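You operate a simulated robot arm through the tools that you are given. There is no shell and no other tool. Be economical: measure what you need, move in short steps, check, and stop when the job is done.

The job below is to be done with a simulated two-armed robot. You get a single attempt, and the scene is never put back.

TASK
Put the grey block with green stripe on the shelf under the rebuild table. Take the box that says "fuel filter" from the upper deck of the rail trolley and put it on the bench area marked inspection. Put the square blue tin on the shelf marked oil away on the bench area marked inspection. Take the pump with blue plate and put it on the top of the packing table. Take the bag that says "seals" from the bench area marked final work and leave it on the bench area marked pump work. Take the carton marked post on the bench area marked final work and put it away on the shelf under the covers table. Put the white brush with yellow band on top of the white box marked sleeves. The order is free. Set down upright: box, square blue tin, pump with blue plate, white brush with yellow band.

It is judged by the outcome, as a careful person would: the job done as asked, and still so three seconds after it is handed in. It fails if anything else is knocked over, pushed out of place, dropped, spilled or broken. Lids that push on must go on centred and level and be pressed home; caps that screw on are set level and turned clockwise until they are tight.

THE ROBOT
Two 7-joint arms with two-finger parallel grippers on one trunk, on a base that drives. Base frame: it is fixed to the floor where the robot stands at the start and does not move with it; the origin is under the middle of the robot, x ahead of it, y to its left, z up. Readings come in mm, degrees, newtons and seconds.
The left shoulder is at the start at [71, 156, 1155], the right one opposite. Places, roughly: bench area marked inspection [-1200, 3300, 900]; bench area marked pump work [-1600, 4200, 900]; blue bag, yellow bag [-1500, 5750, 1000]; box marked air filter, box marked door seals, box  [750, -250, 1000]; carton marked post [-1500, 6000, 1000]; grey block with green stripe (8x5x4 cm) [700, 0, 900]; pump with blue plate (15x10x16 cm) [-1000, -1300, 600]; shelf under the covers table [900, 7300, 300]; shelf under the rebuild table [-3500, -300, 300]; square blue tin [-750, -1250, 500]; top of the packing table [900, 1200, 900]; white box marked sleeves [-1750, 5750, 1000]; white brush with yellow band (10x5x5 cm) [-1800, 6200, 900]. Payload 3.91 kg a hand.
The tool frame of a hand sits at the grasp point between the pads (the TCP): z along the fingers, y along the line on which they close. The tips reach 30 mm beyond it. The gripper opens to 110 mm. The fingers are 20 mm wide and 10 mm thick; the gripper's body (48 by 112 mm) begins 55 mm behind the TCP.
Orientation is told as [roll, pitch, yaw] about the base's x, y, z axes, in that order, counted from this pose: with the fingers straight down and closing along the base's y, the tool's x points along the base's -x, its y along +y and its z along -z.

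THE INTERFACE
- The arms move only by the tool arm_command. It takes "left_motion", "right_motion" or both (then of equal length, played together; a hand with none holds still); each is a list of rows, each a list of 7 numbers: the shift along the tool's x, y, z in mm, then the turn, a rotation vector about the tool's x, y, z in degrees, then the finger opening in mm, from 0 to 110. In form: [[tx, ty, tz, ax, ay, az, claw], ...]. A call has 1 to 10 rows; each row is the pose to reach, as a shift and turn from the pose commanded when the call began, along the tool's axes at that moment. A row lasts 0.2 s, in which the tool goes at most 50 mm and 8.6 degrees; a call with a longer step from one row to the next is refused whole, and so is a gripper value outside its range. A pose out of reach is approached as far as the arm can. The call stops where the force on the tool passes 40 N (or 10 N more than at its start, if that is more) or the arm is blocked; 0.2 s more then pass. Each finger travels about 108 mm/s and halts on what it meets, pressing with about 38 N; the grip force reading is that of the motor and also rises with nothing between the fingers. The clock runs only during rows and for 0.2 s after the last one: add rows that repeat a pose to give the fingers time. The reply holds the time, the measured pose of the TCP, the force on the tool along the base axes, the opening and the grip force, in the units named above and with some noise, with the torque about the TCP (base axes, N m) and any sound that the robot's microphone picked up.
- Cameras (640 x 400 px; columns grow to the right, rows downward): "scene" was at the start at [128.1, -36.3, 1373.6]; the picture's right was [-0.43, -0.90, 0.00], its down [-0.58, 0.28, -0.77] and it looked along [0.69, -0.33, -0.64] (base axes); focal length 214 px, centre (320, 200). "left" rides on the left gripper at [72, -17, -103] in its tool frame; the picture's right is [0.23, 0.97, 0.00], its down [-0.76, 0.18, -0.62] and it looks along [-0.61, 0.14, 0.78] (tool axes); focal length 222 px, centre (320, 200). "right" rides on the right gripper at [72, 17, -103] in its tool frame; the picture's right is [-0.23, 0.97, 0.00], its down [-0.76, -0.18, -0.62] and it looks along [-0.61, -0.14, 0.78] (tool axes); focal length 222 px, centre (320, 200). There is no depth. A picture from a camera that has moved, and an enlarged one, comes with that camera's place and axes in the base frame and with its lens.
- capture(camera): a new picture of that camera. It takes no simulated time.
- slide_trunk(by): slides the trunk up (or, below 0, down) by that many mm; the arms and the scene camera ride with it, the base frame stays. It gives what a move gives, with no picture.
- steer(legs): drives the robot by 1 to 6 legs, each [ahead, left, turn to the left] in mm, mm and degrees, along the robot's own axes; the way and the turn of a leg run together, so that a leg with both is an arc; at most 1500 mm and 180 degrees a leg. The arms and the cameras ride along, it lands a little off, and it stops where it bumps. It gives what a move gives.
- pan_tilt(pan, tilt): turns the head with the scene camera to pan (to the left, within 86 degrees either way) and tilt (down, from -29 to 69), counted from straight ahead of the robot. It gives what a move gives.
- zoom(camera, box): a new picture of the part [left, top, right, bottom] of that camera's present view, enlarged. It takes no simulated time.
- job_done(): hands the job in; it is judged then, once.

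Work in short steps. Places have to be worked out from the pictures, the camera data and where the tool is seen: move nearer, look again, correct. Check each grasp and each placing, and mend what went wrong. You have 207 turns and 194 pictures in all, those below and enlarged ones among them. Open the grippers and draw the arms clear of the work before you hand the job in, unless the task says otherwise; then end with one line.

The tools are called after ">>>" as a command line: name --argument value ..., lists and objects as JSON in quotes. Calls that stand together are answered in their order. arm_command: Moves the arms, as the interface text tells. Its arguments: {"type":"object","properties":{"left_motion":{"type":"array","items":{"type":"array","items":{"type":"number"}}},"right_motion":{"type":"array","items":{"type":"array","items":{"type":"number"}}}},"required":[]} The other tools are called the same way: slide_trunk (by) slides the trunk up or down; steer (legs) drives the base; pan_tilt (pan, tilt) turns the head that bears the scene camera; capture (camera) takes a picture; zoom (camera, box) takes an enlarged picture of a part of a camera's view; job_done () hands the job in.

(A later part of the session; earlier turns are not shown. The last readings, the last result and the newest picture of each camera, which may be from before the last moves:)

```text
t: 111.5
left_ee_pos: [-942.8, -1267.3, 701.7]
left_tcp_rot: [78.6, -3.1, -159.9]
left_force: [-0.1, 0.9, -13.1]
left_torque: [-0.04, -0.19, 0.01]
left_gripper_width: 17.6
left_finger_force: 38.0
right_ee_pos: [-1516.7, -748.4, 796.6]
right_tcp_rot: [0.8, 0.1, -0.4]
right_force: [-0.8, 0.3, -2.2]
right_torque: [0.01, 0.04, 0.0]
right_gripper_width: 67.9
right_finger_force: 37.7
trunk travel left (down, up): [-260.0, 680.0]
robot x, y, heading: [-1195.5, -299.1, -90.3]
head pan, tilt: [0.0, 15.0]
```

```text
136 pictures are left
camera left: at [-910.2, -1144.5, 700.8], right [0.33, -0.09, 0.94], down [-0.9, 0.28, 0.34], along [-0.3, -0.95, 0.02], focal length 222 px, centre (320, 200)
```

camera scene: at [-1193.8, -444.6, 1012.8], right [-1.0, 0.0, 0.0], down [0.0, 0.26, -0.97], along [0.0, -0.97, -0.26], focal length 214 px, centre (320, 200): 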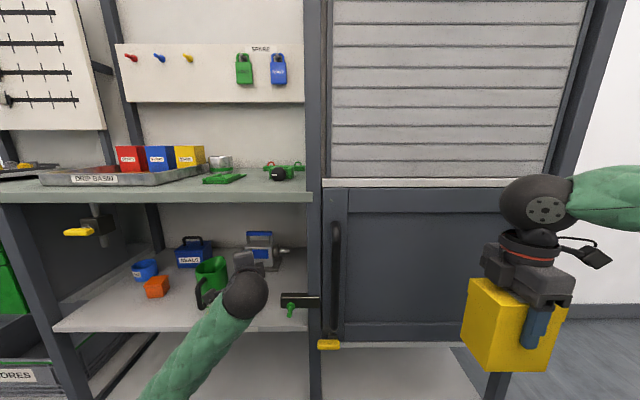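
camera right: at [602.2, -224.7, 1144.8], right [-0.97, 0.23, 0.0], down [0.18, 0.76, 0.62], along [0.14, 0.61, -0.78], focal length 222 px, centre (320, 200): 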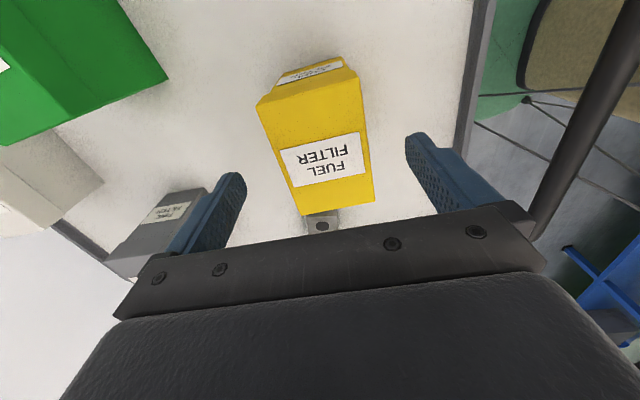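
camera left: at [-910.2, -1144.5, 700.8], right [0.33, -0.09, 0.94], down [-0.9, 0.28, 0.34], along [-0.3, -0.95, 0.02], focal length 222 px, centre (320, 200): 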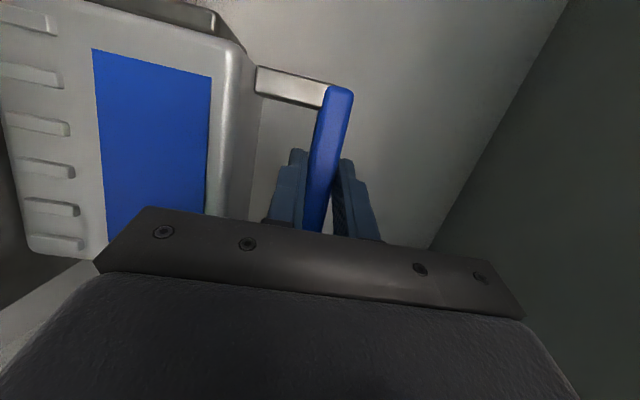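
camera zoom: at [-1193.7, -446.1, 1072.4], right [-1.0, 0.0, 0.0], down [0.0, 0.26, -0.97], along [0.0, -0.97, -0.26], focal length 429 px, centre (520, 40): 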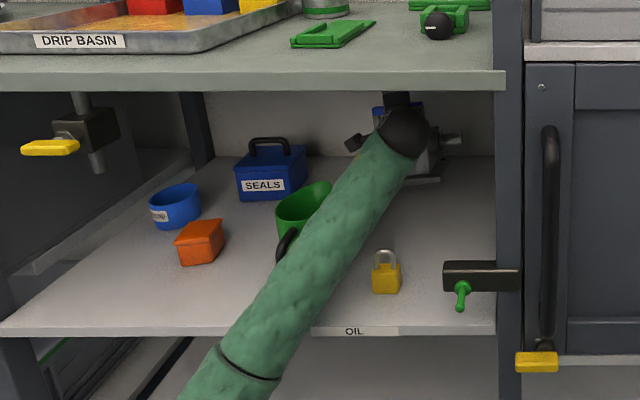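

The pump is lifted (≈1.3 kg). I shift it 30 mm right of the jug, raise 50 mm more to clear the padlock, then check before backing out.

>>> arm_command --left_motion '[[-14, -2, -5, 0, 0, 0, 5], [-28, -4, -10, 0, 0, 0, 5]]'

>>> slide_trunk --by 50

>>> zoom --camera "scene" --box '[60, 180, 380, 380]'

>>> capture --camera "left"

```text
t: 112.1
left_ee_pos: [-970.3, -1267.8, 701.3]
left_tcp_rot: [78.6, -3.2, -160.0]
left_force: [0.3, 0.0, -13.4]
left_torque: [-0.04, -0.21, -0.02]
left_gripper_width: 17.7
left_finger_force: 38.4
right_ee_pos: [-1517.5, -749.2, 795.3]
right_tcp_rot: [0.8, 0.1, -0.4]
right_force: [0.3, 0.8, -2.0]
right_torque: [0.06, 0.02, -0.02]
right_gripper_width: 67.7
right_finger_force: 38.2
trunk travel left (down, up): [-260.0, 680.0]
robot x, y, heading: [-1194.5, -299.2, -90.2]
head pan, tilt: [0.0, 15.0]
```

```text
t: 113.0
left_ee_pos: [-971.5, -1266.4, 750.4]
left_tcp_rot: [78.6, -3.0, -160.0]
left_force: [-0.3, 1.1, -14.2]
left_torque: [-0.04, -0.18, -0.01]
left_gripper_width: 17.9
left_finger_force: 37.6
right_ee_pos: [-1517.4, -748.2, 845.9]
right_tcp_rot: [0.8, 0.0, -0.4]
right_force: [0.4, -1.1, -2.9]
right_torque: [-0.03, 0.02, -0.05]
right_gripper_width: 67.8
right_finger_force: 37.8
trunk travel left (down, up): [-310.0, 630.0]
robot x, y, heading: [-1195.4, -300.9, -90.2]
head pan, tilt: [0.0, 15.0]
```

```text
2.00 times, centred on (220, 280) of scene
camera zoom: at [-1193.7, -446.3, 1122.4], right [-1.0, 0.0, 0.0], down [0.0, 0.26, -0.97], along [0.0, -0.97, -0.26], focal length 429 px, centre (520, 40)
```

zoom: 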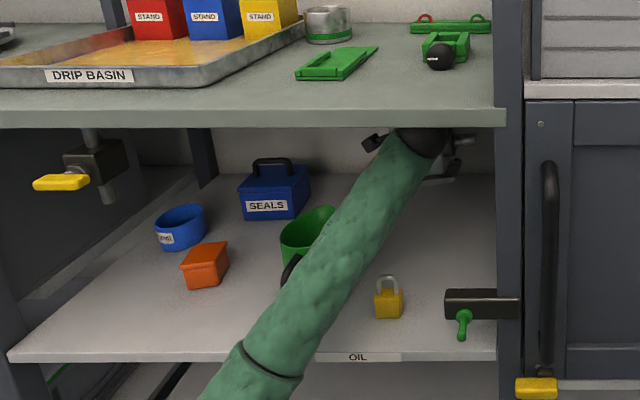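

```text
134 pictures are left
camera left: at [-939.6, -1144.1, 750.1], right [0.33, -0.08, 0.94], down [-0.9, 0.28, 0.34], along [-0.3, -0.95, 0.02], focal length 222 px, centre (320, 200)
```

left: 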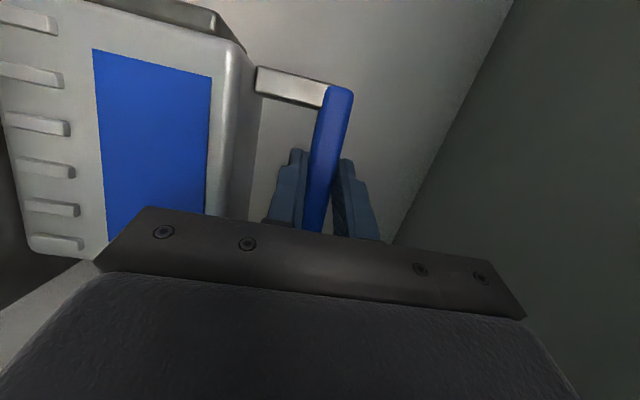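

Clear. I back straight out.

>>> steer --legs '[[-280, 0, 0]]'

>>> capture --camera "scene"

```text
t: 114.9
left_ee_pos: [-965.7, -987.5, 753.9]
left_tcp_rot: [78.8, -3.2, -159.6]
left_force: [-0.4, 0.2, -13.6]
left_torque: [0.05, -0.18, 0.02]
left_gripper_width: 17.8
left_finger_force: 38.0
right_ee_pos: [-1515.8, -471.3, 846.0]
right_tcp_rot: [0.7, 0.0, -0.1]
right_force: [-0.6, 0.2, -2.3]
right_torque: [0.02, -0.02, 0.0]
right_gripper_width: 67.9
right_finger_force: 38.3
trunk travel left (down, up): [-310.0, 630.0]
robot x, y, heading: [-1193.0, -25.2, -90.1]
head pan, tilt: [0.0, 15.0]
```

```text
133 pictures are left
camera scene: at [-1192.5, -167.6, 1122.9], right [-1.0, 0.0, 0.0], down [0.0, 0.26, -0.97], along [0.0, -0.97, -0.26], focal length 214 px, centre (320, 200)
```

scene: 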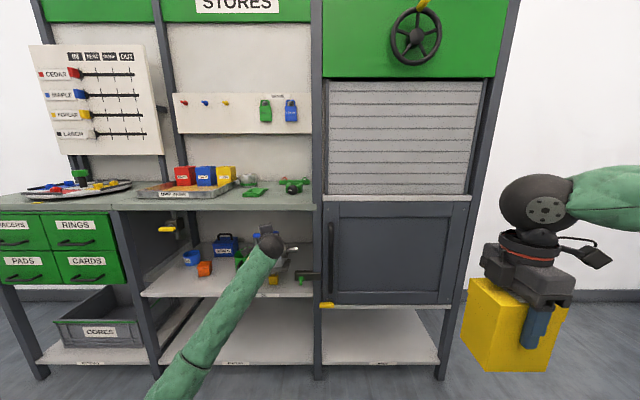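

I draw the arm back 180 mm to take the pump fully out.

>>> arm_command --left_motion '[[12, -6, -33, 0, 0, 0, 5], [24, -12, -67, 0, 0, 0, 5], [37, -18, -100, 0, 0, 0, 5], [49, -24, -133, 0, 0, 0, 5], [61, -30, -166, 0, 0, 0, 5]]'

>>> capture --camera "scene"

```text
t: 116.1
left_ee_pos: [-966.8, -807.8, 752.4]
left_tcp_rot: [78.8, -3.1, -159.6]
left_force: [0.9, -0.9, -14.1]
left_torque: [0.0, -0.18, 0.01]
left_gripper_width: 17.9
left_finger_force: 38.0
right_ee_pos: [-1515.0, -470.8, 847.3]
right_tcp_rot: [0.8, 0.0, -0.1]
right_force: [0.1, 0.8, -2.9]
right_torque: [-0.01, 0.01, -0.03]
right_gripper_width: 67.8
right_finger_force: 38.0
trunk travel left (down, up): [-310.0, 630.0]
robot x, y, heading: [-1194.7, -23.0, -89.9]
head pan, tilt: [0.0, 15.0]
```

```text
132 pictures are left
camera scene: at [-1192.5, -167.9, 1122.8], right [-1.0, 0.0, 0.0], down [0.0, 0.26, -0.97], along [0.0, -0.97, -0.26], focal length 214 px, centre (320, 200)
```

scene: 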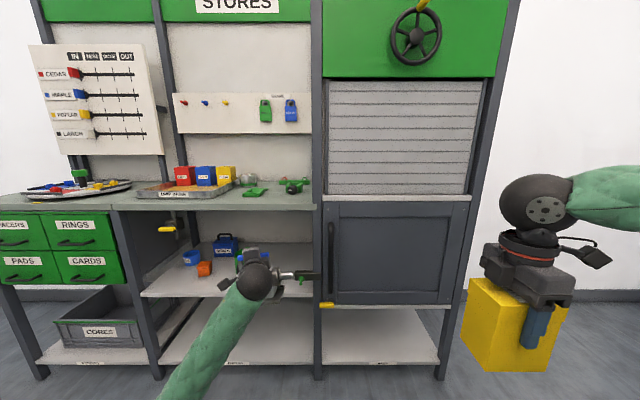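

Pump out. I raise the trunk 400 mm, strafe east, and turn to face +x.

>>> slide_trunk --by 400

>>> steer --legs '[[0, 780, 0], [0, 0, 90]]'

>>> pan_tilt --pan 60 --tilt 25

>>> capture --camera "scene"

```text
t: 120.0
left_ee_pos: [-966.7, -807.7, 1151.4]
left_tcp_rot: [78.7, -3.0, -159.5]
left_force: [-0.3, 0.2, -14.1]
left_torque: [-0.01, -0.19, -0.01]
left_gripper_width: 17.9
left_finger_force: 37.8
right_ee_pos: [-1513.5, -470.9, 1247.0]
right_tcp_rot: [0.9, 0.1, -0.1]
right_force: [0.5, -0.4, -2.3]
right_torque: [0.0, -0.02, 0.03]
right_gripper_width: 67.9
right_finger_force: 37.7
trunk travel left (down, up): [-710.0, 230.0]
robot x, y, heading: [-1195.8, -23.2, -89.9]
head pan, tilt: [0.0, 15.0]
```

```text
t: 128.0
left_ee_pos: [354.4, 242.7, 1152.5]
left_tcp_rot: [78.6, -3.0, -67.1]
left_force: [0.0, -0.1, -14.0]
left_torque: [0.23, 0.0, -0.03]
left_gripper_width: 17.9
left_finger_force: 38.0
right_ee_pos: [43.3, -318.3, 1246.7]
right_tcp_rot: [0.8, 0.0, 92.4]
right_force: [-0.1, 0.1, -2.7]
right_torque: [0.03, 0.03, 0.01]
right_gripper_width: 67.9
right_finger_force: 38.2
trunk travel left (down, up): [-710.0, 230.0]
robot x, y, heading: [-416.3, -15.9, 2.5]
head pan, tilt: [0.0, 15.0]
```

```text
t: 129.3
left_ee_pos: [353.6, 242.8, 1151.7]
left_tcp_rot: [78.6, -3.1, -67.2]
left_force: [0.5, 0.2, -13.8]
left_torque: [0.21, 0.03, -0.04]
left_gripper_width: 18.0
left_finger_force: 37.7
right_ee_pos: [43.1, -318.5, 1246.8]
right_tcp_rot: [0.8, 0.0, 92.5]
right_force: [0.3, 0.3, -1.5]
right_torque: [-0.02, 0.01, -0.01]
right_gripper_width: 67.9
right_finger_force: 37.9
trunk travel left (down, up): [-710.0, 230.0]
robot x, y, heading: [-417.6, -16.6, 2.6]
head pan, tilt: [60.0, 25.0]
```

```text
131 pictures are left
camera scene: at [-324.0, 68.2, 1506.6], right [0.89, -0.46, 0.0], down [-0.2, -0.37, -0.91], along [0.42, 0.8, -0.42], focal length 214 px, centre (320, 200)
```

scene: 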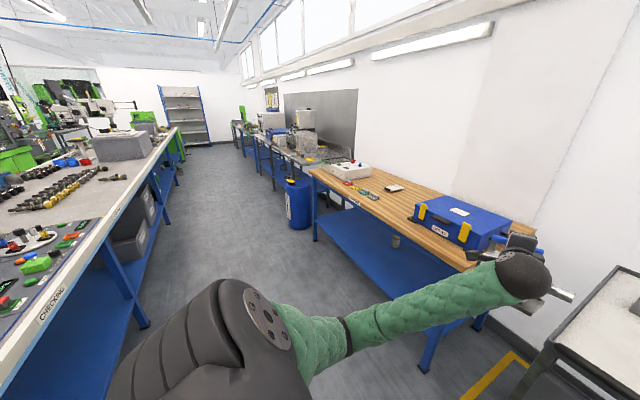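

Packing table (front edge x≈535): free area near (700,950), between the blue case and the tubes. I strafe there and look.

>>> steer --legs '[[0, 700, -2.5], [150, 0, 0]]'

>>> pan_tilt --pan 20 --tilt 35

>>> capture --camera "scene"

>>> capture --camera "left"

```text
t: 134.1
left_ee_pos: [496.1, 914.6, 1151.5]
left_tcp_rot: [78.6, -3.1, -69.3]
left_force: [1.0, -0.1, -14.0]
left_torque: [0.22, -0.04, 0.02]
left_gripper_width: 18.0
left_finger_force: 37.8
right_ee_pos: [162.1, 366.4, 1246.3]
right_tcp_rot: [0.9, 0.0, 90.1]
right_force: [0.2, -0.1, -1.8]
right_torque: [0.02, 0.04, -0.02]
right_gripper_width: 67.9
right_finger_force: 37.7
trunk travel left (down, up): [-710.0, 230.0]
robot x, y, heading: [-285.0, 683.7, 0.6]
head pan, tilt: [60.0, 25.0]
```

```text
t: 135.2
left_ee_pos: [494.7, 912.3, 1150.9]
left_tcp_rot: [78.5, -3.0, -69.5]
left_force: [-0.7, -1.0, -14.3]
left_torque: [0.18, -0.01, -0.01]
left_gripper_width: 17.8
left_finger_force: 38.3
right_ee_pos: [162.0, 365.6, 1246.3]
right_tcp_rot: [0.7, 0.0, 90.1]
right_force: [-0.4, -0.2, -2.4]
right_torque: [0.02, 0.02, -0.01]
right_gripper_width: 67.9
right_finger_force: 38.0
trunk travel left (down, up): [-710.0, 230.0]
robot x, y, heading: [-284.0, 685.7, 0.4]
head pan, tilt: [20.0, 35.0]
```

```text
130 pictures are left
camera scene: at [-151.9, 717.2, 1490.7], right [0.35, -0.94, 0.0], down [-0.54, -0.2, -0.82], along [0.77, 0.28, -0.57], focal length 214 px, centre (320, 200)
```

scene: 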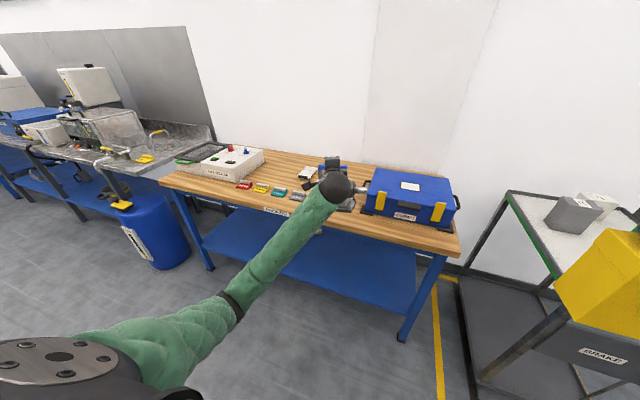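

```text
129 pictures are left
camera left: at [372.4, 944.7, 1150.2], right [0.08, 0.33, 0.94], down [-0.28, -0.9, 0.34], along [0.96, -0.29, 0.02], focal length 222 px, centre (320, 200)
```

left: 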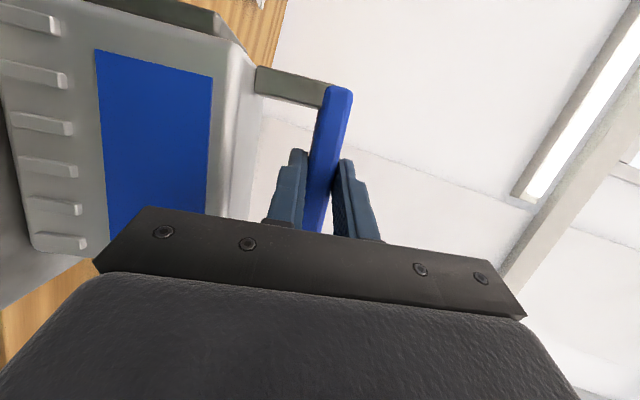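

I zoom on the table to choose the spot.

>>> zoom --camera "scene" --box '[160, 130, 480, 330]'

```text
2.00 times, centred on (320, 230) of scene
camera zoom: at [-151.9, 717.2, 1490.7], right [0.35, -0.94, 0.0], down [-0.54, -0.2, -0.82], along [0.77, 0.28, -0.57], focal length 429 px, centre (320, 140)
```

zoom: 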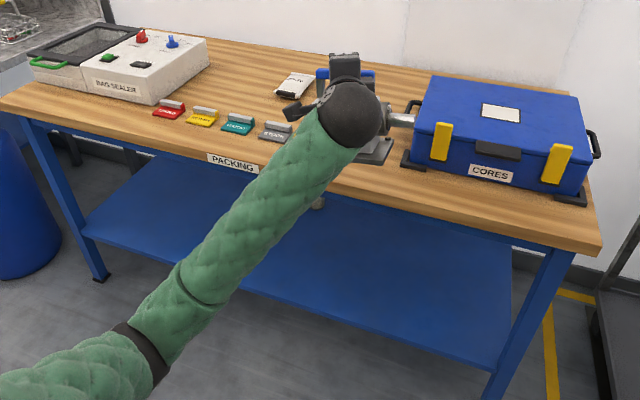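

It's the PACKING table. Gap y≈800–1110. I move so that the handle sits at ≈(690,965) and lower partly.

>>> steer --legs '[[195, 50, 0]]'

>>> arm_command --left_motion '[[1, -20, 4, 0, 0, 0, 5], [2, -39, 8, 0, 0, 0, 5], [3, -59, 12, 0, 0, 0, 5]]'

>>> pan_tilt --pan 10 --tilt 38

>>> capture --camera "scene"

```text
t: 136.8
left_ee_pos: [689.2, 964.0, 1150.6]
left_tcp_rot: [78.6, -3.1, -69.5]
left_force: [0.7, -0.1, -14.1]
left_torque: [0.26, -0.05, 0.03]
left_gripper_width: 17.9
left_finger_force: 38.2
right_ee_pos: [356.8, 417.6, 1245.9]
right_tcp_rot: [0.9, -0.1, 90.1]
right_force: [-0.1, 0.3, -1.9]
right_torque: [0.01, 0.02, -0.01]
right_gripper_width: 67.8
right_finger_force: 37.8
trunk travel left (down, up): [-710.0, 230.0]
robot x, y, heading: [-95.2, 736.1, 0.1]
head pan, tilt: [20.0, 35.0]
```

```text
t: 137.6
left_ee_pos: [687.6, 963.2, 1090.5]
left_tcp_rot: [78.6, -3.1, -69.4]
left_force: [-0.1, 0.0, -13.7]
left_torque: [0.18, 0.01, 0.02]
left_gripper_width: 18.0
left_finger_force: 37.6
right_ee_pos: [355.7, 416.5, 1246.5]
right_tcp_rot: [0.7, 0.0, 90.1]
right_force: [0.0, 0.0, -2.0]
right_torque: [0.0, -0.01, -0.02]
right_gripper_width: 67.8
right_finger_force: 38.5
trunk travel left (down, up): [-710.0, 230.0]
robot x, y, heading: [-94.7, 739.2, 0.4]
head pan, tilt: [20.0, 35.0]
```

```text
t: 138.3
left_ee_pos: [689.3, 963.7, 1091.9]
left_tcp_rot: [78.6, -3.0, -69.4]
left_force: [-0.2, 0.0, -14.6]
left_torque: [0.23, 0.01, 0.0]
left_gripper_width: 17.8
left_finger_force: 38.1
right_ee_pos: [355.6, 416.8, 1245.8]
right_tcp_rot: [0.8, 0.0, 90.1]
right_force: [0.7, -0.3, -2.5]
right_torque: [-0.02, 0.01, 0.0]
right_gripper_width: 68.0
right_finger_force: 38.0
trunk travel left (down, up): [-710.0, 230.0]
robot x, y, heading: [-96.0, 736.9, 0.4]
head pan, tilt: [10.0, 38.0]
```

```text
127 pictures are left
camera scene: at [43.7, 752.9, 1486.2], right [0.18, -0.98, 0.0], down [-0.61, -0.11, -0.79], along [0.77, 0.14, -0.62], focal length 214 px, centre (320, 200)
```

scene: 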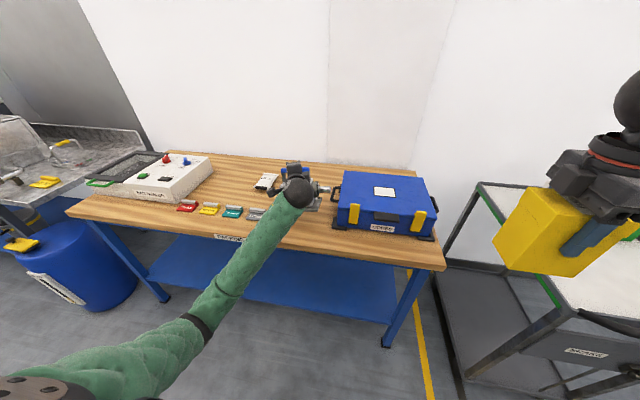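

I shift 20 mm left, lower some, and zoom to check clearances.

>>> arm_command --left_motion '[[19, 2, 6, 0, 0, 0, 5], [20, -22, 11, 0, 0, 0, 5], [20, -28, 12, 0, 0, 0, 5]]'

>>> zoom --camera "scene" --box '[220, 140, 380, 240]'

>>> capture --camera "left"

```text
t: 139.1
left_ee_pos: [688.4, 984.4, 1060.6]
left_tcp_rot: [78.6, -3.2, -69.4]
left_force: [0.1, -1.2, -13.4]
left_torque: [0.21, -0.03, -0.01]
left_gripper_width: 17.6
left_finger_force: 37.7
right_ee_pos: [356.5, 415.5, 1245.9]
right_tcp_rot: [0.8, 0.0, 90.0]
right_force: [0.4, -0.2, -2.1]
right_torque: [-0.01, 0.0, 0.0]
right_gripper_width: 67.7
right_finger_force: 38.0
trunk travel left (down, up): [-710.0, 230.0]
robot x, y, heading: [-95.6, 737.2, 0.4]
head pan, tilt: [10.0, 38.0]
```

```text
4.00 times, centred on (300, 190) of scene
camera zoom: at [43.5, 753.0, 1486.2], right [0.18, -0.98, 0.0], down [-0.61, -0.11, -0.79], along [0.77, 0.14, -0.62], focal length 858 px, centre (400, 240)
```

zoom: 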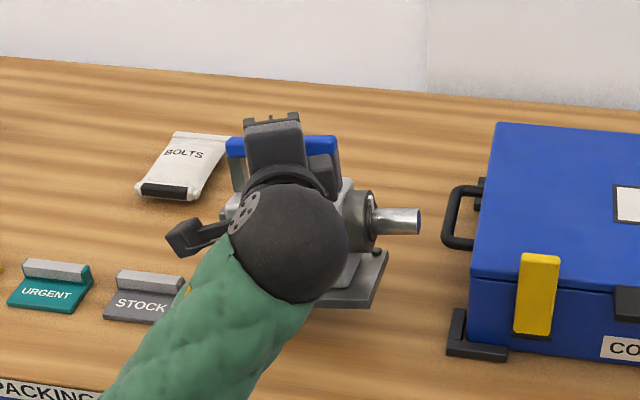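

```text
125 pictures are left
camera left: at [564.8, 1014.8, 1059.5], right [0.08, 0.33, 0.94], down [-0.28, -0.9, 0.34], along [0.96, -0.29, 0.02], focal length 222 px, centre (320, 200)
```

left: 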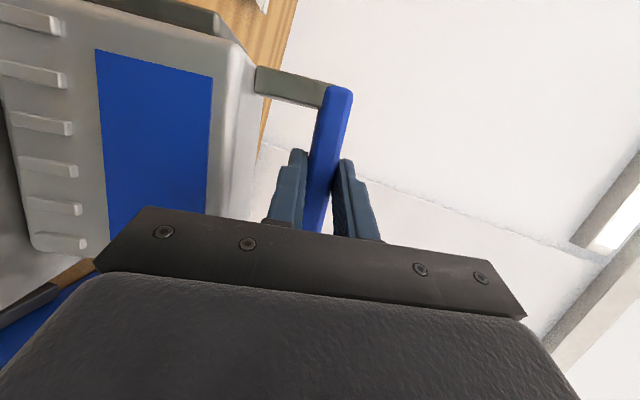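

Clearances are good. I lower slowly to contact.

>>> arm_command --left_motion '[[0, -5, 1, 0, 0, 0, 5], [0, -9, 2, 0, 0, 0, 5], [0, -12, 2, 0, 0, 0, 5], [0, -15, 3, 0, 0, 0, 5], [0, -18, 4, 0, 0, 0, 5], [0, -21, 4, 0, 0, 0, 5]]'

>>> zoom --camera "scene" --box '[220, 140, 380, 240]'

```text
t: 140.5
left_ee_pos: [689.1, 981.1, 1038.5]
left_tcp_rot: [78.6, -3.0, -69.4]
left_force: [-0.6, -0.1, -13.8]
left_torque: [0.19, 0.01, -0.03]
left_gripper_width: 17.9
left_finger_force: 37.8
right_ee_pos: [355.9, 415.7, 1246.9]
right_tcp_rot: [0.9, 0.0, 90.1]
right_force: [0.5, -0.5, -2.4]
right_torque: [0.01, -0.03, 0.03]
right_gripper_width: 67.7
right_finger_force: 38.2
trunk travel left (down, up): [-710.0, 230.0]
robot x, y, heading: [-94.2, 733.6, 0.5]
head pan, tilt: [10.0, 38.0]
```

```text
4.00 times, centred on (300, 190) of scene
camera zoom: at [43.6, 752.9, 1486.2], right [0.18, -0.98, 0.0], down [-0.61, -0.11, -0.79], along [0.77, 0.14, -0.62], focal length 858 px, centre (400, 240)
```

zoom: 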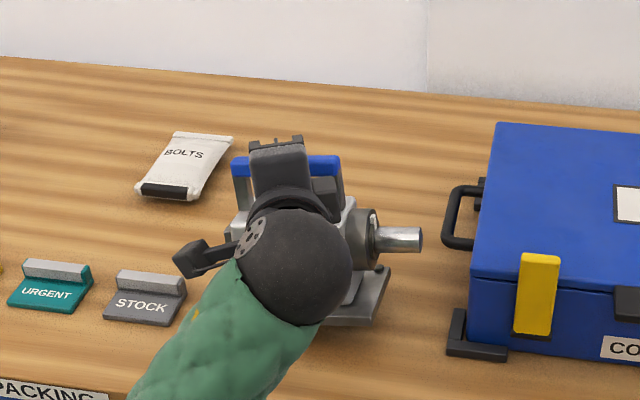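

No contact yet; I continue down in small steps.

>>> arm_command --left_motion '[[0, -3, 1, 0, 0, 0, 5], [0, -6, 1, 0, 0, 0, 5], [0, -9, 2, 0, 0, 0, 5], [0, -11, 2, 0, 0, 0, 5], [0, -13, 3, 0, 0, 0, 5], [0, -15, 3, 0, 0, 0, 5], [0, -17, 3, 0, 0, 0, 5], [0, -19, 4, 0, 0, 0, 5]]'

>>> zoom --camera "scene" --box '[220, 140, 380, 240]'

```text
t: 142.3
left_ee_pos: [688.1, 979.8, 1023.2]
left_tcp_rot: [79.1, -3.2, -69.5]
left_force: [-2.0, -4.5, 19.8]
left_torque: [1.37, -1.06, -0.09]
left_gripper_width: 18.5
left_finger_force: 38.1
right_ee_pos: [352.0, 415.7, 1247.2]
right_tcp_rot: [0.6, -0.1, 90.2]
right_force: [0.2, -0.3, -2.2]
right_torque: [0.01, 0.01, -0.01]
right_gripper_width: 67.4
right_finger_force: 38.5
trunk travel left (down, up): [-710.0, 230.0]
robot x, y, heading: [-95.6, 735.2, 0.5]
head pan, tilt: [10.0, 38.0]
```

```text
4.00 times, centred on (300, 190) of scene
camera zoom: at [40.2, 751.4, 1487.0], right [0.18, -0.98, 0.0], down [-0.6, -0.11, -0.79], along [0.78, 0.14, -0.61], focal length 858 px, centre (400, 240)
```

zoom: 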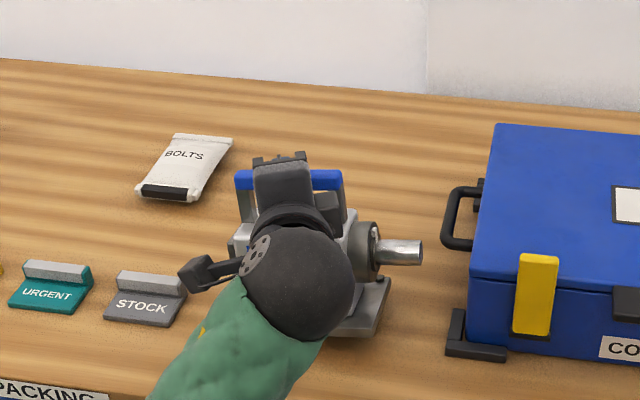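

Contact made (+20 N). I ease up 2 mm, open to 44 mm, and withdraw along the tool axis.

>>> arm_command --left_motion '[[0, 3, 0, 0, 0, 0, 5], [0, 3, 0, 0, 0, 0, 30], [0, 2, 0, 0, 0, 0, 44], [0, 2, 0, 0, 0, 0, 44], [0, 2, -20, 0, 0, 0, 44], [0, 2, -40, 0, 0, 0, 44], [0, 2, -70, 0, 0, 0, 44], [0, 2, -110, 0, 0, 0, 44]]'

>>> capture --camera "left"

>>> zoom --camera "scene" --box '[220, 140, 380, 240]'

```text
t: 144.1
left_ee_pos: [588.1, 942.3, 1044.7]
left_tcp_rot: [78.6, -3.0, -69.4]
left_force: [-4.3, -1.4, -12.2]
left_torque: [0.04, 0.31, -0.06]
left_gripper_width: 50.4
left_finger_force: 6.6
right_ee_pos: [354.8, 415.8, 1247.6]
right_tcp_rot: [0.7, 0.0, 90.2]
right_force: [-0.2, 0.3, -3.0]
right_torque: [-0.01, -0.02, -0.02]
right_gripper_width: 67.7
right_finger_force: 38.3
trunk travel left (down, up): [-710.0, 230.0]
robot x, y, heading: [-93.5, 740.6, 0.4]
head pan, tilt: [10.0, 38.0]
```

```text
122 pictures are left
camera left: at [464.9, 974.1, 1043.6], right [0.08, 0.33, 0.94], down [-0.28, -0.9, 0.34], along [0.96, -0.29, 0.02], focal length 222 px, centre (320, 200)
```

left: 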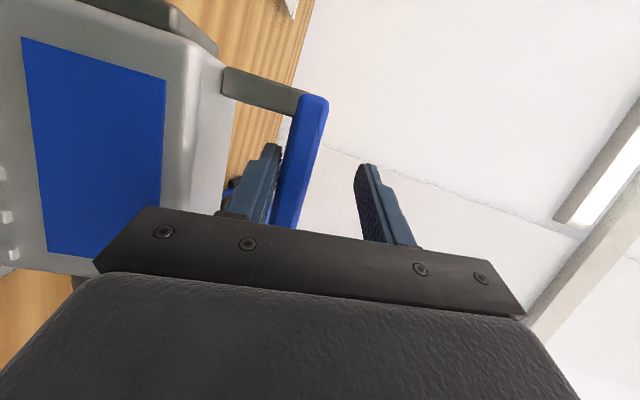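

```text
4.00 times, centred on (300, 190) of scene
camera zoom: at [42.0, 752.1, 1486.4], right [0.18, -0.98, 0.0], down [-0.61, -0.11, -0.79], along [0.78, 0.14, -0.62], focal length 858 px, centre (400, 240)
```

zoom: 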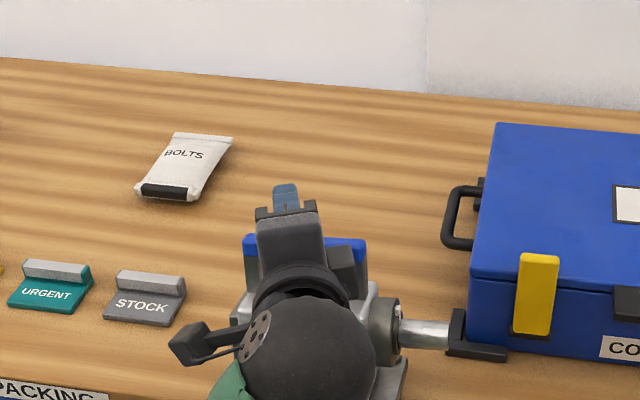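

The rise along the tilted axis hooked the bar on the lower finger and dragged the pump. I re-grip the bar at once.

>>> arm_command --left_motion '[[0, 0, 0, 0, 0, 0, 30], [0, 0, 0, 0, 0, 0, 15], [0, 0, 0, 0, 0, 0, 5], [0, 0, 0, 0, 0, 0, 5]]'

>>> capture --camera "left"

>>> zoom --camera "scene" --box '[220, 140, 380, 240]'

```text
t: 145.1
left_ee_pos: [589.6, 944.0, 1044.2]
left_tcp_rot: [78.6, -3.1, -69.4]
left_force: [-1.1, -0.3, -13.2]
left_torque: [0.31, -0.13, 0.0]
left_gripper_width: 18.0
left_finger_force: 37.9
right_ee_pos: [354.9, 416.2, 1246.9]
right_tcp_rot: [0.6, 0.1, 90.1]
right_force: [0.0, -0.2, -2.0]
right_torque: [-0.01, 0.02, 0.0]
right_gripper_width: 68.0
right_finger_force: 38.6
trunk travel left (down, up): [-710.0, 230.0]
robot x, y, heading: [-90.4, 733.2, 0.3]
head pan, tilt: [10.0, 38.0]
```

```text
120 pictures are left
camera left: at [466.1, 974.8, 1042.7], right [0.08, 0.33, 0.94], down [-0.28, -0.9, 0.34], along [0.96, -0.29, 0.02], focal length 222 px, centre (320, 200)
```

left: 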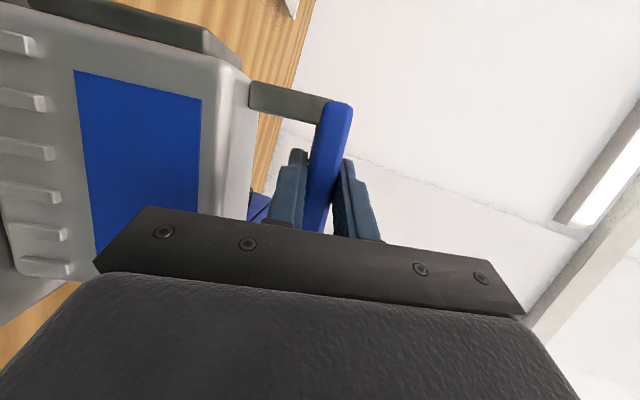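

```text
4.00 times, centred on (300, 190) of scene
camera zoom: at [43.1, 752.8, 1486.2], right [0.18, -0.98, 0.0], down [-0.61, -0.11, -0.79], along [0.77, 0.14, -0.62], focal length 858 px, centre (400, 240)
```

zoom: 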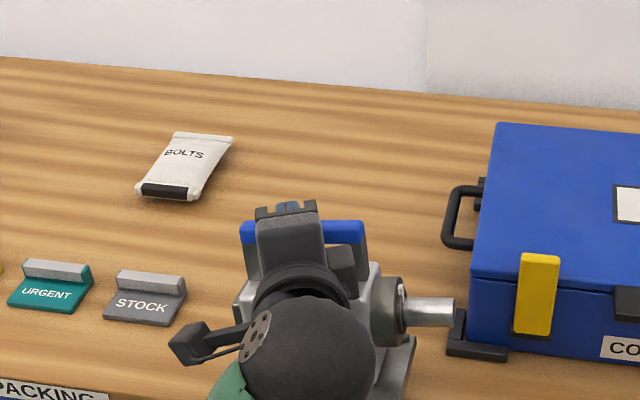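

Held again with full weight. I lift 30 mm and carry it back to (690,982).

>>> arm_command --left_motion '[[0, 15, -3, 0, 0, 0, 5], [0, 29, -6, 0, 0, 0, 5], [15, 33, 10, 0, 0, 0, 5], [20, 38, 40, 0, 0, 0, 5], [12, 44, 70, 0, 0, 0, 5], [3, 50, 100, 0, 0, 0, 5]]'

>>> zoom --camera "scene" --box '[220, 140, 380, 240]'

```text
t: 146.5
left_ee_pos: [689.3, 988.1, 1072.7]
left_tcp_rot: [78.6, -3.1, -69.3]
left_force: [0.2, -0.1, -13.7]
left_torque: [0.35, -0.15, -0.03]
left_gripper_width: 17.8
left_finger_force: 38.6
right_ee_pos: [356.4, 417.0, 1246.1]
right_tcp_rot: [0.7, 0.0, 90.0]
right_force: [0.1, 0.8, -2.3]
right_torque: [0.02, 0.04, 0.01]
right_gripper_width: 67.8
right_finger_force: 38.1
trunk travel left (down, up): [-710.0, 230.0]
robot x, y, heading: [-93.9, 738.1, 0.1]
head pan, tilt: [10.0, 38.0]
```

```text
4.00 times, centred on (300, 190) of scene
camera zoom: at [44.4, 753.3, 1486.1], right [0.18, -0.98, 0.0], down [-0.61, -0.11, -0.79], along [0.77, 0.14, -0.62], focal length 858 px, centre (400, 240)
```

zoom: 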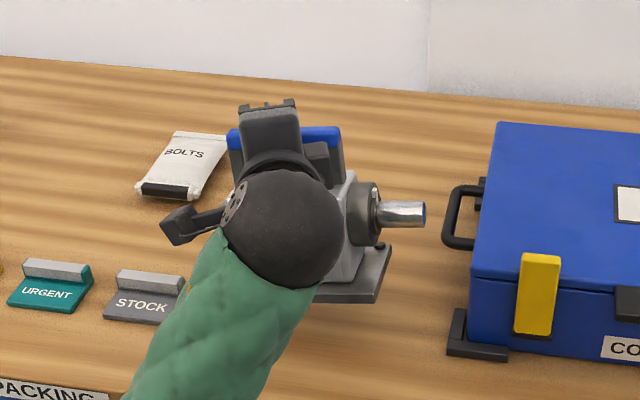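

I lower again: fast to 1040, then slowly to contact.

>>> arm_command --left_motion '[[0, -16, 3, 0, 0, 0, 5], [0, -32, 6, 0, 0, 0, 5], [0, -37, 7, 0, 0, 0, 5], [0, -41, 8, 0, 0, 0, 5], [0, -44, 9, 0, 0, 0, 5], [0, -47, 9, 0, 0, 0, 5], [0, -49, 10, 0, 0, 0, 5], [0, -51, 10, 0, 0, 0, 5]]'

>>> zoom --camera "scene" --box '[220, 140, 380, 240]'

>>> capture --camera "left"

```text
t: 148.3
left_ee_pos: [688.3, 983.1, 1021.8]
left_tcp_rot: [78.8, -3.1, -69.5]
left_force: [-0.4, -2.0, 0.3]
left_torque: [0.68, -0.5, -0.05]
left_gripper_width: 18.1
left_finger_force: 38.2
right_ee_pos: [353.9, 416.0, 1245.7]
right_tcp_rot: [0.7, 0.0, 90.2]
right_force: [0.6, -0.4, -1.8]
right_torque: [0.02, 0.02, 0.03]
right_gripper_width: 67.9
right_finger_force: 38.2
trunk travel left (down, up): [-710.0, 230.0]
robot x, y, heading: [-89.4, 733.3, 0.3]
head pan, tilt: [10.0, 38.0]
```

```text
4.00 times, centred on (300, 190) of scene
camera zoom: at [42.2, 752.2, 1486.6], right [0.18, -0.98, 0.0], down [-0.61, -0.11, -0.79], along [0.78, 0.14, -0.62], focal length 858 px, centre (400, 240)
```

zoom: 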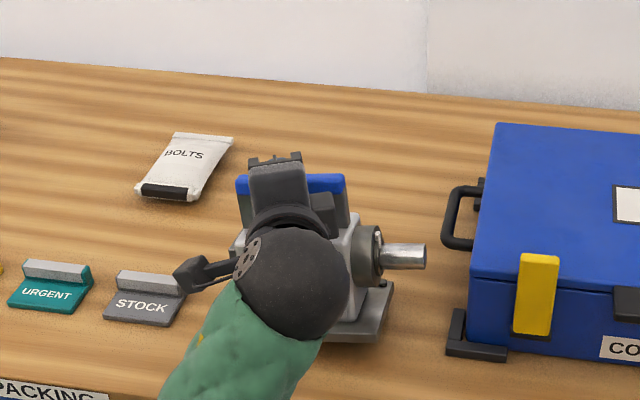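

```text
116 pictures are left
camera left: at [564.1, 1014.9, 1020.8], right [0.08, 0.33, 0.94], down [-0.28, -0.9, 0.34], along [0.96, -0.29, 0.02], focal length 222 px, centre (320, 200)
```

left: 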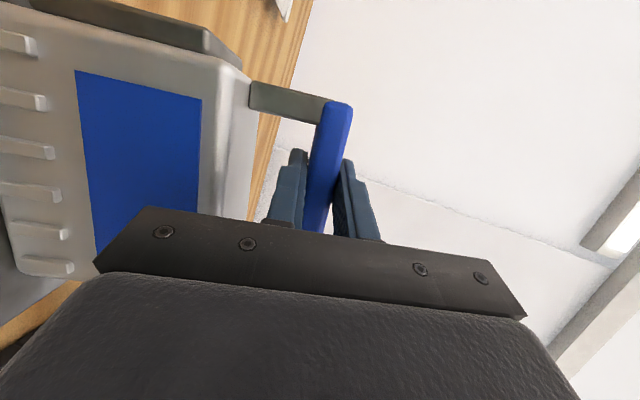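

Nearly all weight is on the table. I press 4 mm more to settle, open to 46 mm, and check before retreating horizontally.

>>> arm_command --left_motion '[[0, -2, 0, 0, 0, 0, 5], [0, -4, 1, 0, 0, 0, 5], [0, -4, 1, 0, 0, 0, 25], [0, -4, 1, 0, 0, 0, 46], [0, -4, 1, 0, 0, 0, 46], [0, -4, 1, 0, 0, 0, 46]]'

>>> capture --camera "left"

>>> zoom --camera "scene" --box '[220, 140, 380, 240]'

```text
t: 149.7
left_ee_pos: [687.9, 983.2, 1016.9]
left_tcp_rot: [78.7, -3.1, -69.4]
left_force: [0.2, -0.9, 0.8]
left_torque: [-0.01, 0.01, -0.01]
left_gripper_width: 45.9
left_finger_force: 0.0
right_ee_pos: [353.4, 416.1, 1247.1]
right_tcp_rot: [0.7, -0.1, 90.1]
right_force: [-0.4, 0.2, -1.9]
right_torque: [0.01, -0.03, 0.0]
right_gripper_width: 67.9
right_finger_force: 38.4
trunk travel left (down, up): [-710.0, 230.0]
robot x, y, heading: [-93.2, 738.8, 0.2]
head pan, tilt: [10.0, 38.0]
```

```text
115 pictures are left
camera left: at [564.4, 1014.4, 1016.0], right [0.08, 0.33, 0.94], down [-0.28, -0.9, 0.34], along [0.96, -0.29, 0.02], focal length 222 px, centre (320, 200)
```

left: 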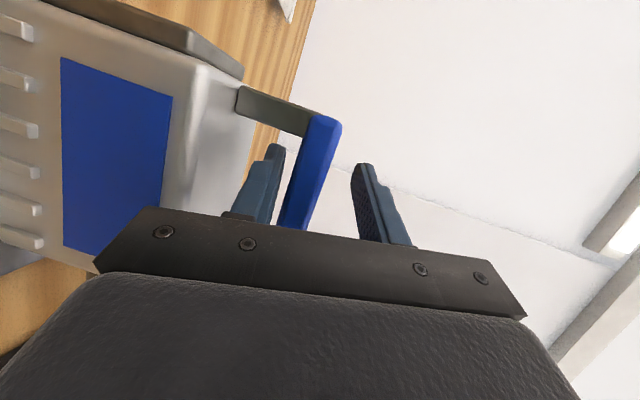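

```text
4.00 times, centred on (300, 190) of scene
camera zoom: at [41.8, 752.4, 1486.4], right [0.18, -0.98, 0.0], down [-0.61, -0.11, -0.79], along [0.78, 0.14, -0.62], focal length 858 px, centre (400, 240)
```

zoom: 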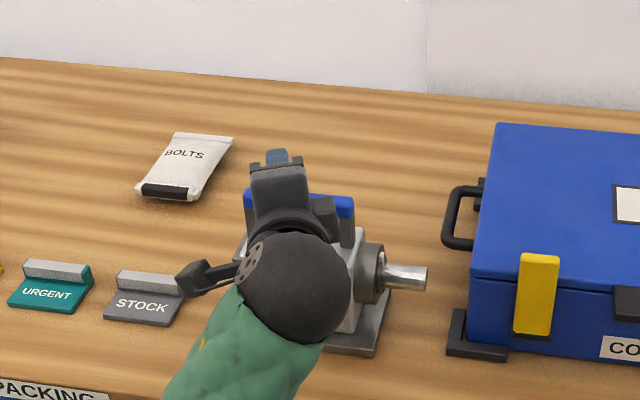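

Released and standing. I lower the fingers 6 mm and retreat horizontally.

>>> arm_command --left_motion '[[0, -3, 1, 0, 0, 0, 46], [0, -6, 1, 0, 0, 0, 46], [0, -10, -18, 0, 0, 0, 46], [0, -14, -38, 0, 0, 0, 46], [0, -18, -58, 0, 0, 0, 46]]'

>>> capture --camera "left"

```text
t: 150.9
left_ee_pos: [631.1, 961.2, 1009.9]
left_tcp_rot: [78.8, -3.2, -69.4]
left_force: [-1.0, -0.3, -0.1]
left_torque: [-0.01, -0.01, 0.0]
left_gripper_width: 46.2
left_finger_force: 0.1
right_ee_pos: [352.8, 416.4, 1247.1]
right_tcp_rot: [0.7, 0.0, 90.1]
right_force: [0.5, -1.1, -2.1]
right_torque: [0.0, -0.01, 0.01]
right_gripper_width: 67.7
right_finger_force: 38.6
trunk travel left (down, up): [-710.0, 230.0]
robot x, y, heading: [-96.3, 739.5, 0.3]
head pan, tilt: [10.0, 38.0]
```

```text
113 pictures are left
camera left: at [507.6, 992.8, 1008.9], right [0.08, 0.33, 0.94], down [-0.28, -0.9, 0.34], along [0.96, -0.29, 0.02], focal length 222 px, centre (320, 200)
```

left: 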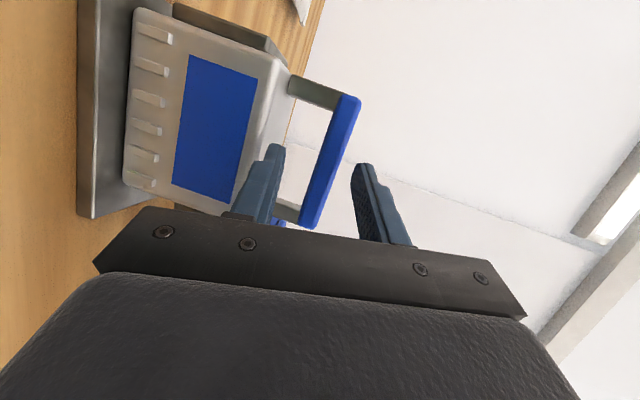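

Free. I drive the base back and check the pump.

>>> steer --legs '[[-250, 0, 0]]'

>>> zoom --camera "scene" --box '[160, 100, 480, 300]'

```text
t: 152.8
left_ee_pos: [376.9, 959.3, 1010.9]
left_tcp_rot: [78.7, -3.1, -69.6]
left_force: [0.5, -0.3, -0.2]
left_torque: [0.01, 0.0, 0.04]
left_gripper_width: 46.1
left_finger_force: 0.1
right_ee_pos: [97.7, 414.3, 1246.5]
right_tcp_rot: [0.7, 0.0, 90.1]
right_force: [-1.4, -0.3, -2.1]
right_torque: [-0.01, -0.01, 0.0]
right_gripper_width: 67.8
right_finger_force: 37.9
trunk travel left (down, up): [-710.0, 230.0]
robot x, y, heading: [-348.7, 737.3, 0.3]
head pan, tilt: [10.0, 38.0]
```

```text
2.00 times, centred on (320, 200) of scene
camera zoom: at [-213.4, 751.3, 1486.4], right [0.18, -0.98, 0.0], down [-0.61, -0.11, -0.79], along [0.78, 0.14, -0.62], focal length 429 px, centre (320, 200)
```

zoom: 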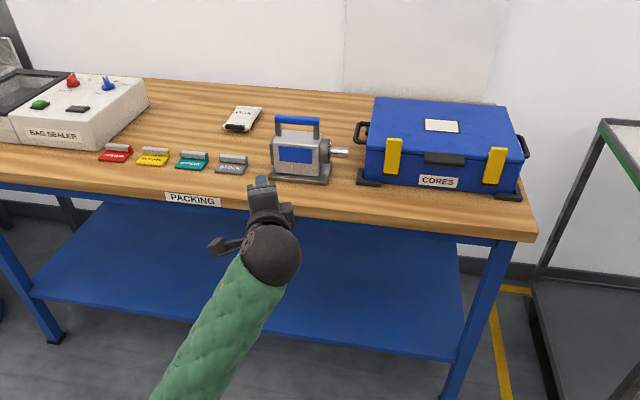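

The pump stands well on the packing table. Now back to the oil shelf for the SEALS tin: same hand posture, gripping its handle bar.

>>> steer --legs '[[-90, 0, 0], [0, -760, 0], [0, 0, -90], [0, -440, 0]]'

>>> slide_trunk --by -310

>>> pan_tilt --pan 10 --tilt 20

>>> capture --camera "scene"

>>> capture --camera "left"

```text
t: 163.6
left_ee_pos: [-657.1, -753.4, 1009.8]
left_tcp_rot: [78.7, -3.0, -160.2]
left_force: [-0.1, -0.2, -0.3]
left_torque: [0.0, -0.01, -0.01]
left_gripper_width: 46.0
left_finger_force: 0.1
right_ee_pos: [-1198.6, -468.0, 1247.5]
right_tcp_rot: [0.7, 0.0, -0.7]
right_force: [-0.2, -0.1, -2.2]
right_torque: [-0.02, -0.02, 0.0]
right_gripper_width: 67.4
right_finger_force: 38.7
trunk travel left (down, up): [-710.0, 230.0]
robot x, y, heading: [-870.1, -22.2, -90.4]
head pan, tilt: [10.0, 38.0]
```

```text
t: 166.7
left_ee_pos: [-655.1, -753.3, 699.5]
left_tcp_rot: [78.7, -3.2, -160.2]
left_force: [0.4, 0.0, 0.3]
left_torque: [0.02, 0.01, 0.02]
left_gripper_width: 45.9
left_finger_force: 0.0
right_ee_pos: [-1199.5, -468.4, 935.9]
right_tcp_rot: [0.8, 0.0, -0.7]
right_force: [0.8, -0.1, -2.6]
right_torque: [-0.01, 0.02, -0.03]
right_gripper_width: 67.9
right_finger_force: 37.8
trunk travel left (down, up): [-400.0, 540.0]
robot x, y, heading: [-869.9, -25.1, -90.3]
head pan, tilt: [10.0, 38.0]
```

```text
t: 167.5
left_ee_pos: [-655.7, -753.1, 699.5]
left_tcp_rot: [78.6, -3.1, -160.2]
left_force: [-0.7, 0.6, 0.0]
left_torque: [-0.02, 0.01, 0.04]
left_gripper_width: 46.1
left_finger_force: 0.0
right_ee_pos: [-1199.2, -468.7, 938.0]
right_tcp_rot: [0.6, 0.1, -0.7]
right_force: [0.6, 0.0, -2.7]
right_torque: [0.02, -0.01, -0.04]
right_gripper_width: 67.9
right_finger_force: 38.0
trunk travel left (down, up): [-400.0, 540.0]
robot x, y, heading: [-871.1, -24.3, -90.6]
head pan, tilt: [10.0, 20.0]
```

```text
111 pictures are left
camera scene: at [-857.2, -166.3, 1204.7], right [-0.99, -0.16, 0.0], down [-0.06, 0.34, -0.94], along [0.15, -0.93, -0.34], focal length 214 px, centre (320, 200)
```

scene: 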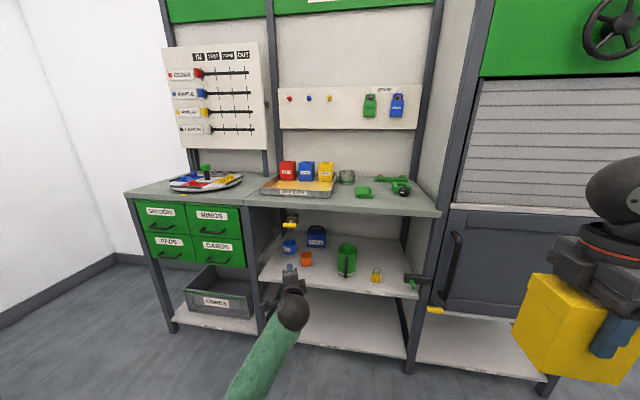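

```text
110 pictures are left
camera left: at [-623.8, -630.1, 698.8], right [0.33, -0.09, 0.94], down [-0.9, 0.29, 0.34], along [-0.3, -0.95, 0.02], focal length 222 px, centre (320, 200)
```

left: 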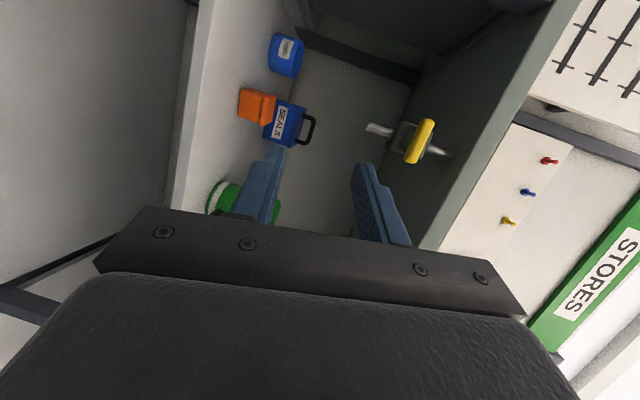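

I zoom on the tin from both cameras.

>>> zoom --camera "left" --box '[220, 80, 380, 180]'

>>> zoom --camera "scene" --box '[250, 190, 410, 290]'

```text
4.00 times, centred on (300, 130) of left
camera zoom: at [-623.8, -630.1, 698.8], right [0.33, -0.09, 0.94], down [-0.9, 0.29, 0.34], along [-0.3, -0.95, 0.02], focal length 888 px, centre (400, 480)
```

zoom: 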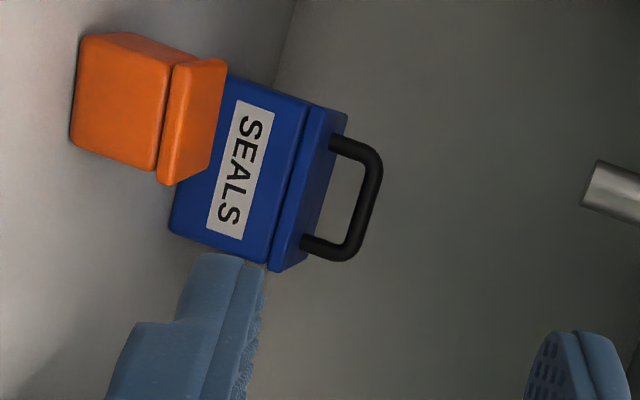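

```text
4.00 times, centred on (330, 240) of scene
camera zoom: at [-857.2, -166.3, 1204.7], right [-0.99, -0.16, 0.0], down [-0.06, 0.34, -0.94], along [0.15, -0.93, -0.34], focal length 858 px, centre (280, 40)
```

zoom: 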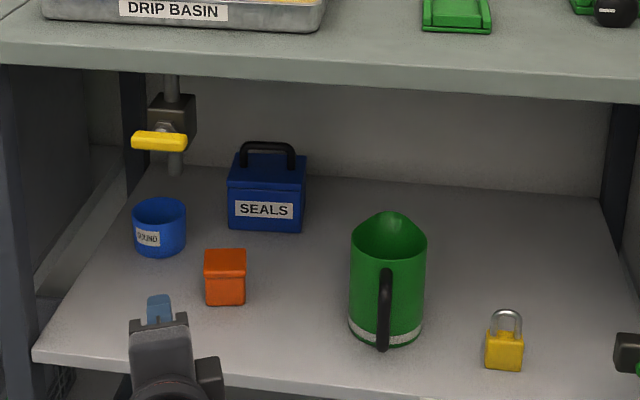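

Handle bar fix: ≈(-648,-1291,619), ~14 mm thick, gap ≈22 mm over the lid (z≈590). A valve hangs at (-600,-990,739+). I lower and shift the hand right to pass it, level the tool, and drive in.

>>> arm_command --left_motion '[[-25, -28, -4, -2.5, 0, 0, 40], [-50, -56, -8, -5, 0, 0, 32], [-50, -56, -8, -5, 0, 0, 32]]'

>>> steer --legs '[[270, 0, 0]]'

>>> capture --camera "scene"

>>> capture --camera "left"

```text
t: 168.3
left_ee_pos: [-711.9, -753.6, 650.2]
left_tcp_rot: [83.7, -3.1, -160.2]
left_force: [1.3, 0.7, 0.5]
left_torque: [0.02, -0.01, 0.02]
left_gripper_width: 31.9
left_finger_force: 0.0
right_ee_pos: [-1198.9, -468.0, 936.5]
right_tcp_rot: [0.7, 0.0, -0.7]
right_force: [0.0, -0.7, -2.5]
right_torque: [0.02, -0.02, -0.03]
right_gripper_width: 67.6
right_finger_force: 37.8
trunk travel left (down, up): [-400.0, 540.0]
robot x, y, heading: [-871.2, -25.9, -90.5]
head pan, tilt: [10.0, 20.0]
```

```text
t: 170.2
left_ee_pos: [-712.4, -1025.2, 649.7]
left_tcp_rot: [83.5, -3.1, -160.1]
left_force: [0.0, 0.4, -0.6]
left_torque: [0.02, 0.01, 0.0]
left_gripper_width: 32.0
left_finger_force: 0.0
right_ee_pos: [-1199.9, -739.9, 936.0]
right_tcp_rot: [0.8, 0.1, -0.6]
right_force: [0.1, -0.5, -2.6]
right_torque: [-0.02, -0.04, -0.01]
right_gripper_width: 67.8
right_finger_force: 38.5
trunk travel left (down, up): [-400.0, 540.0]
robot x, y, heading: [-875.9, -295.7, -90.5]
head pan, tilt: [10.0, 20.0]
```

```text
107 pictures are left
camera scene: at [-859.1, -437.8, 1204.6], right [-0.99, -0.17, 0.0], down [-0.06, 0.34, -0.94], along [0.16, -0.93, -0.34], focal length 214 px, centre (320, 200)
```

scene: 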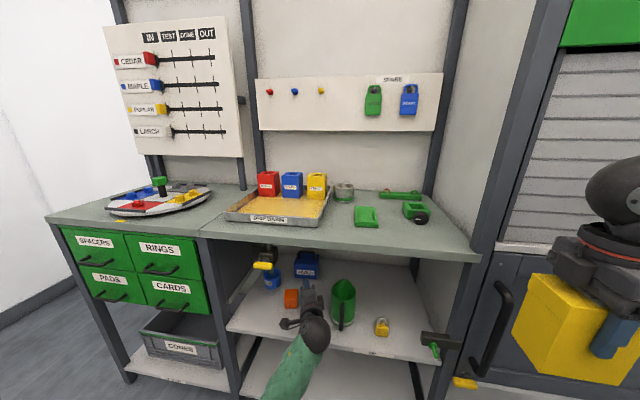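

```text
106 pictures are left
camera left: at [-680.9, -902.2, 639.3], right [0.3, -0.01, 0.95], down [-0.91, 0.31, 0.29], along [-0.3, -0.95, 0.09], focal length 222 px, centre (320, 200)
```

left: 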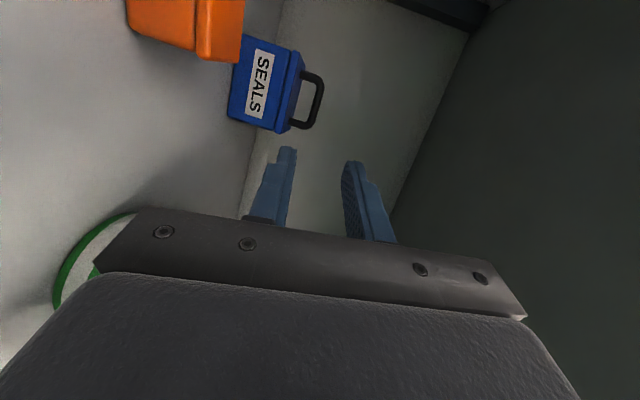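

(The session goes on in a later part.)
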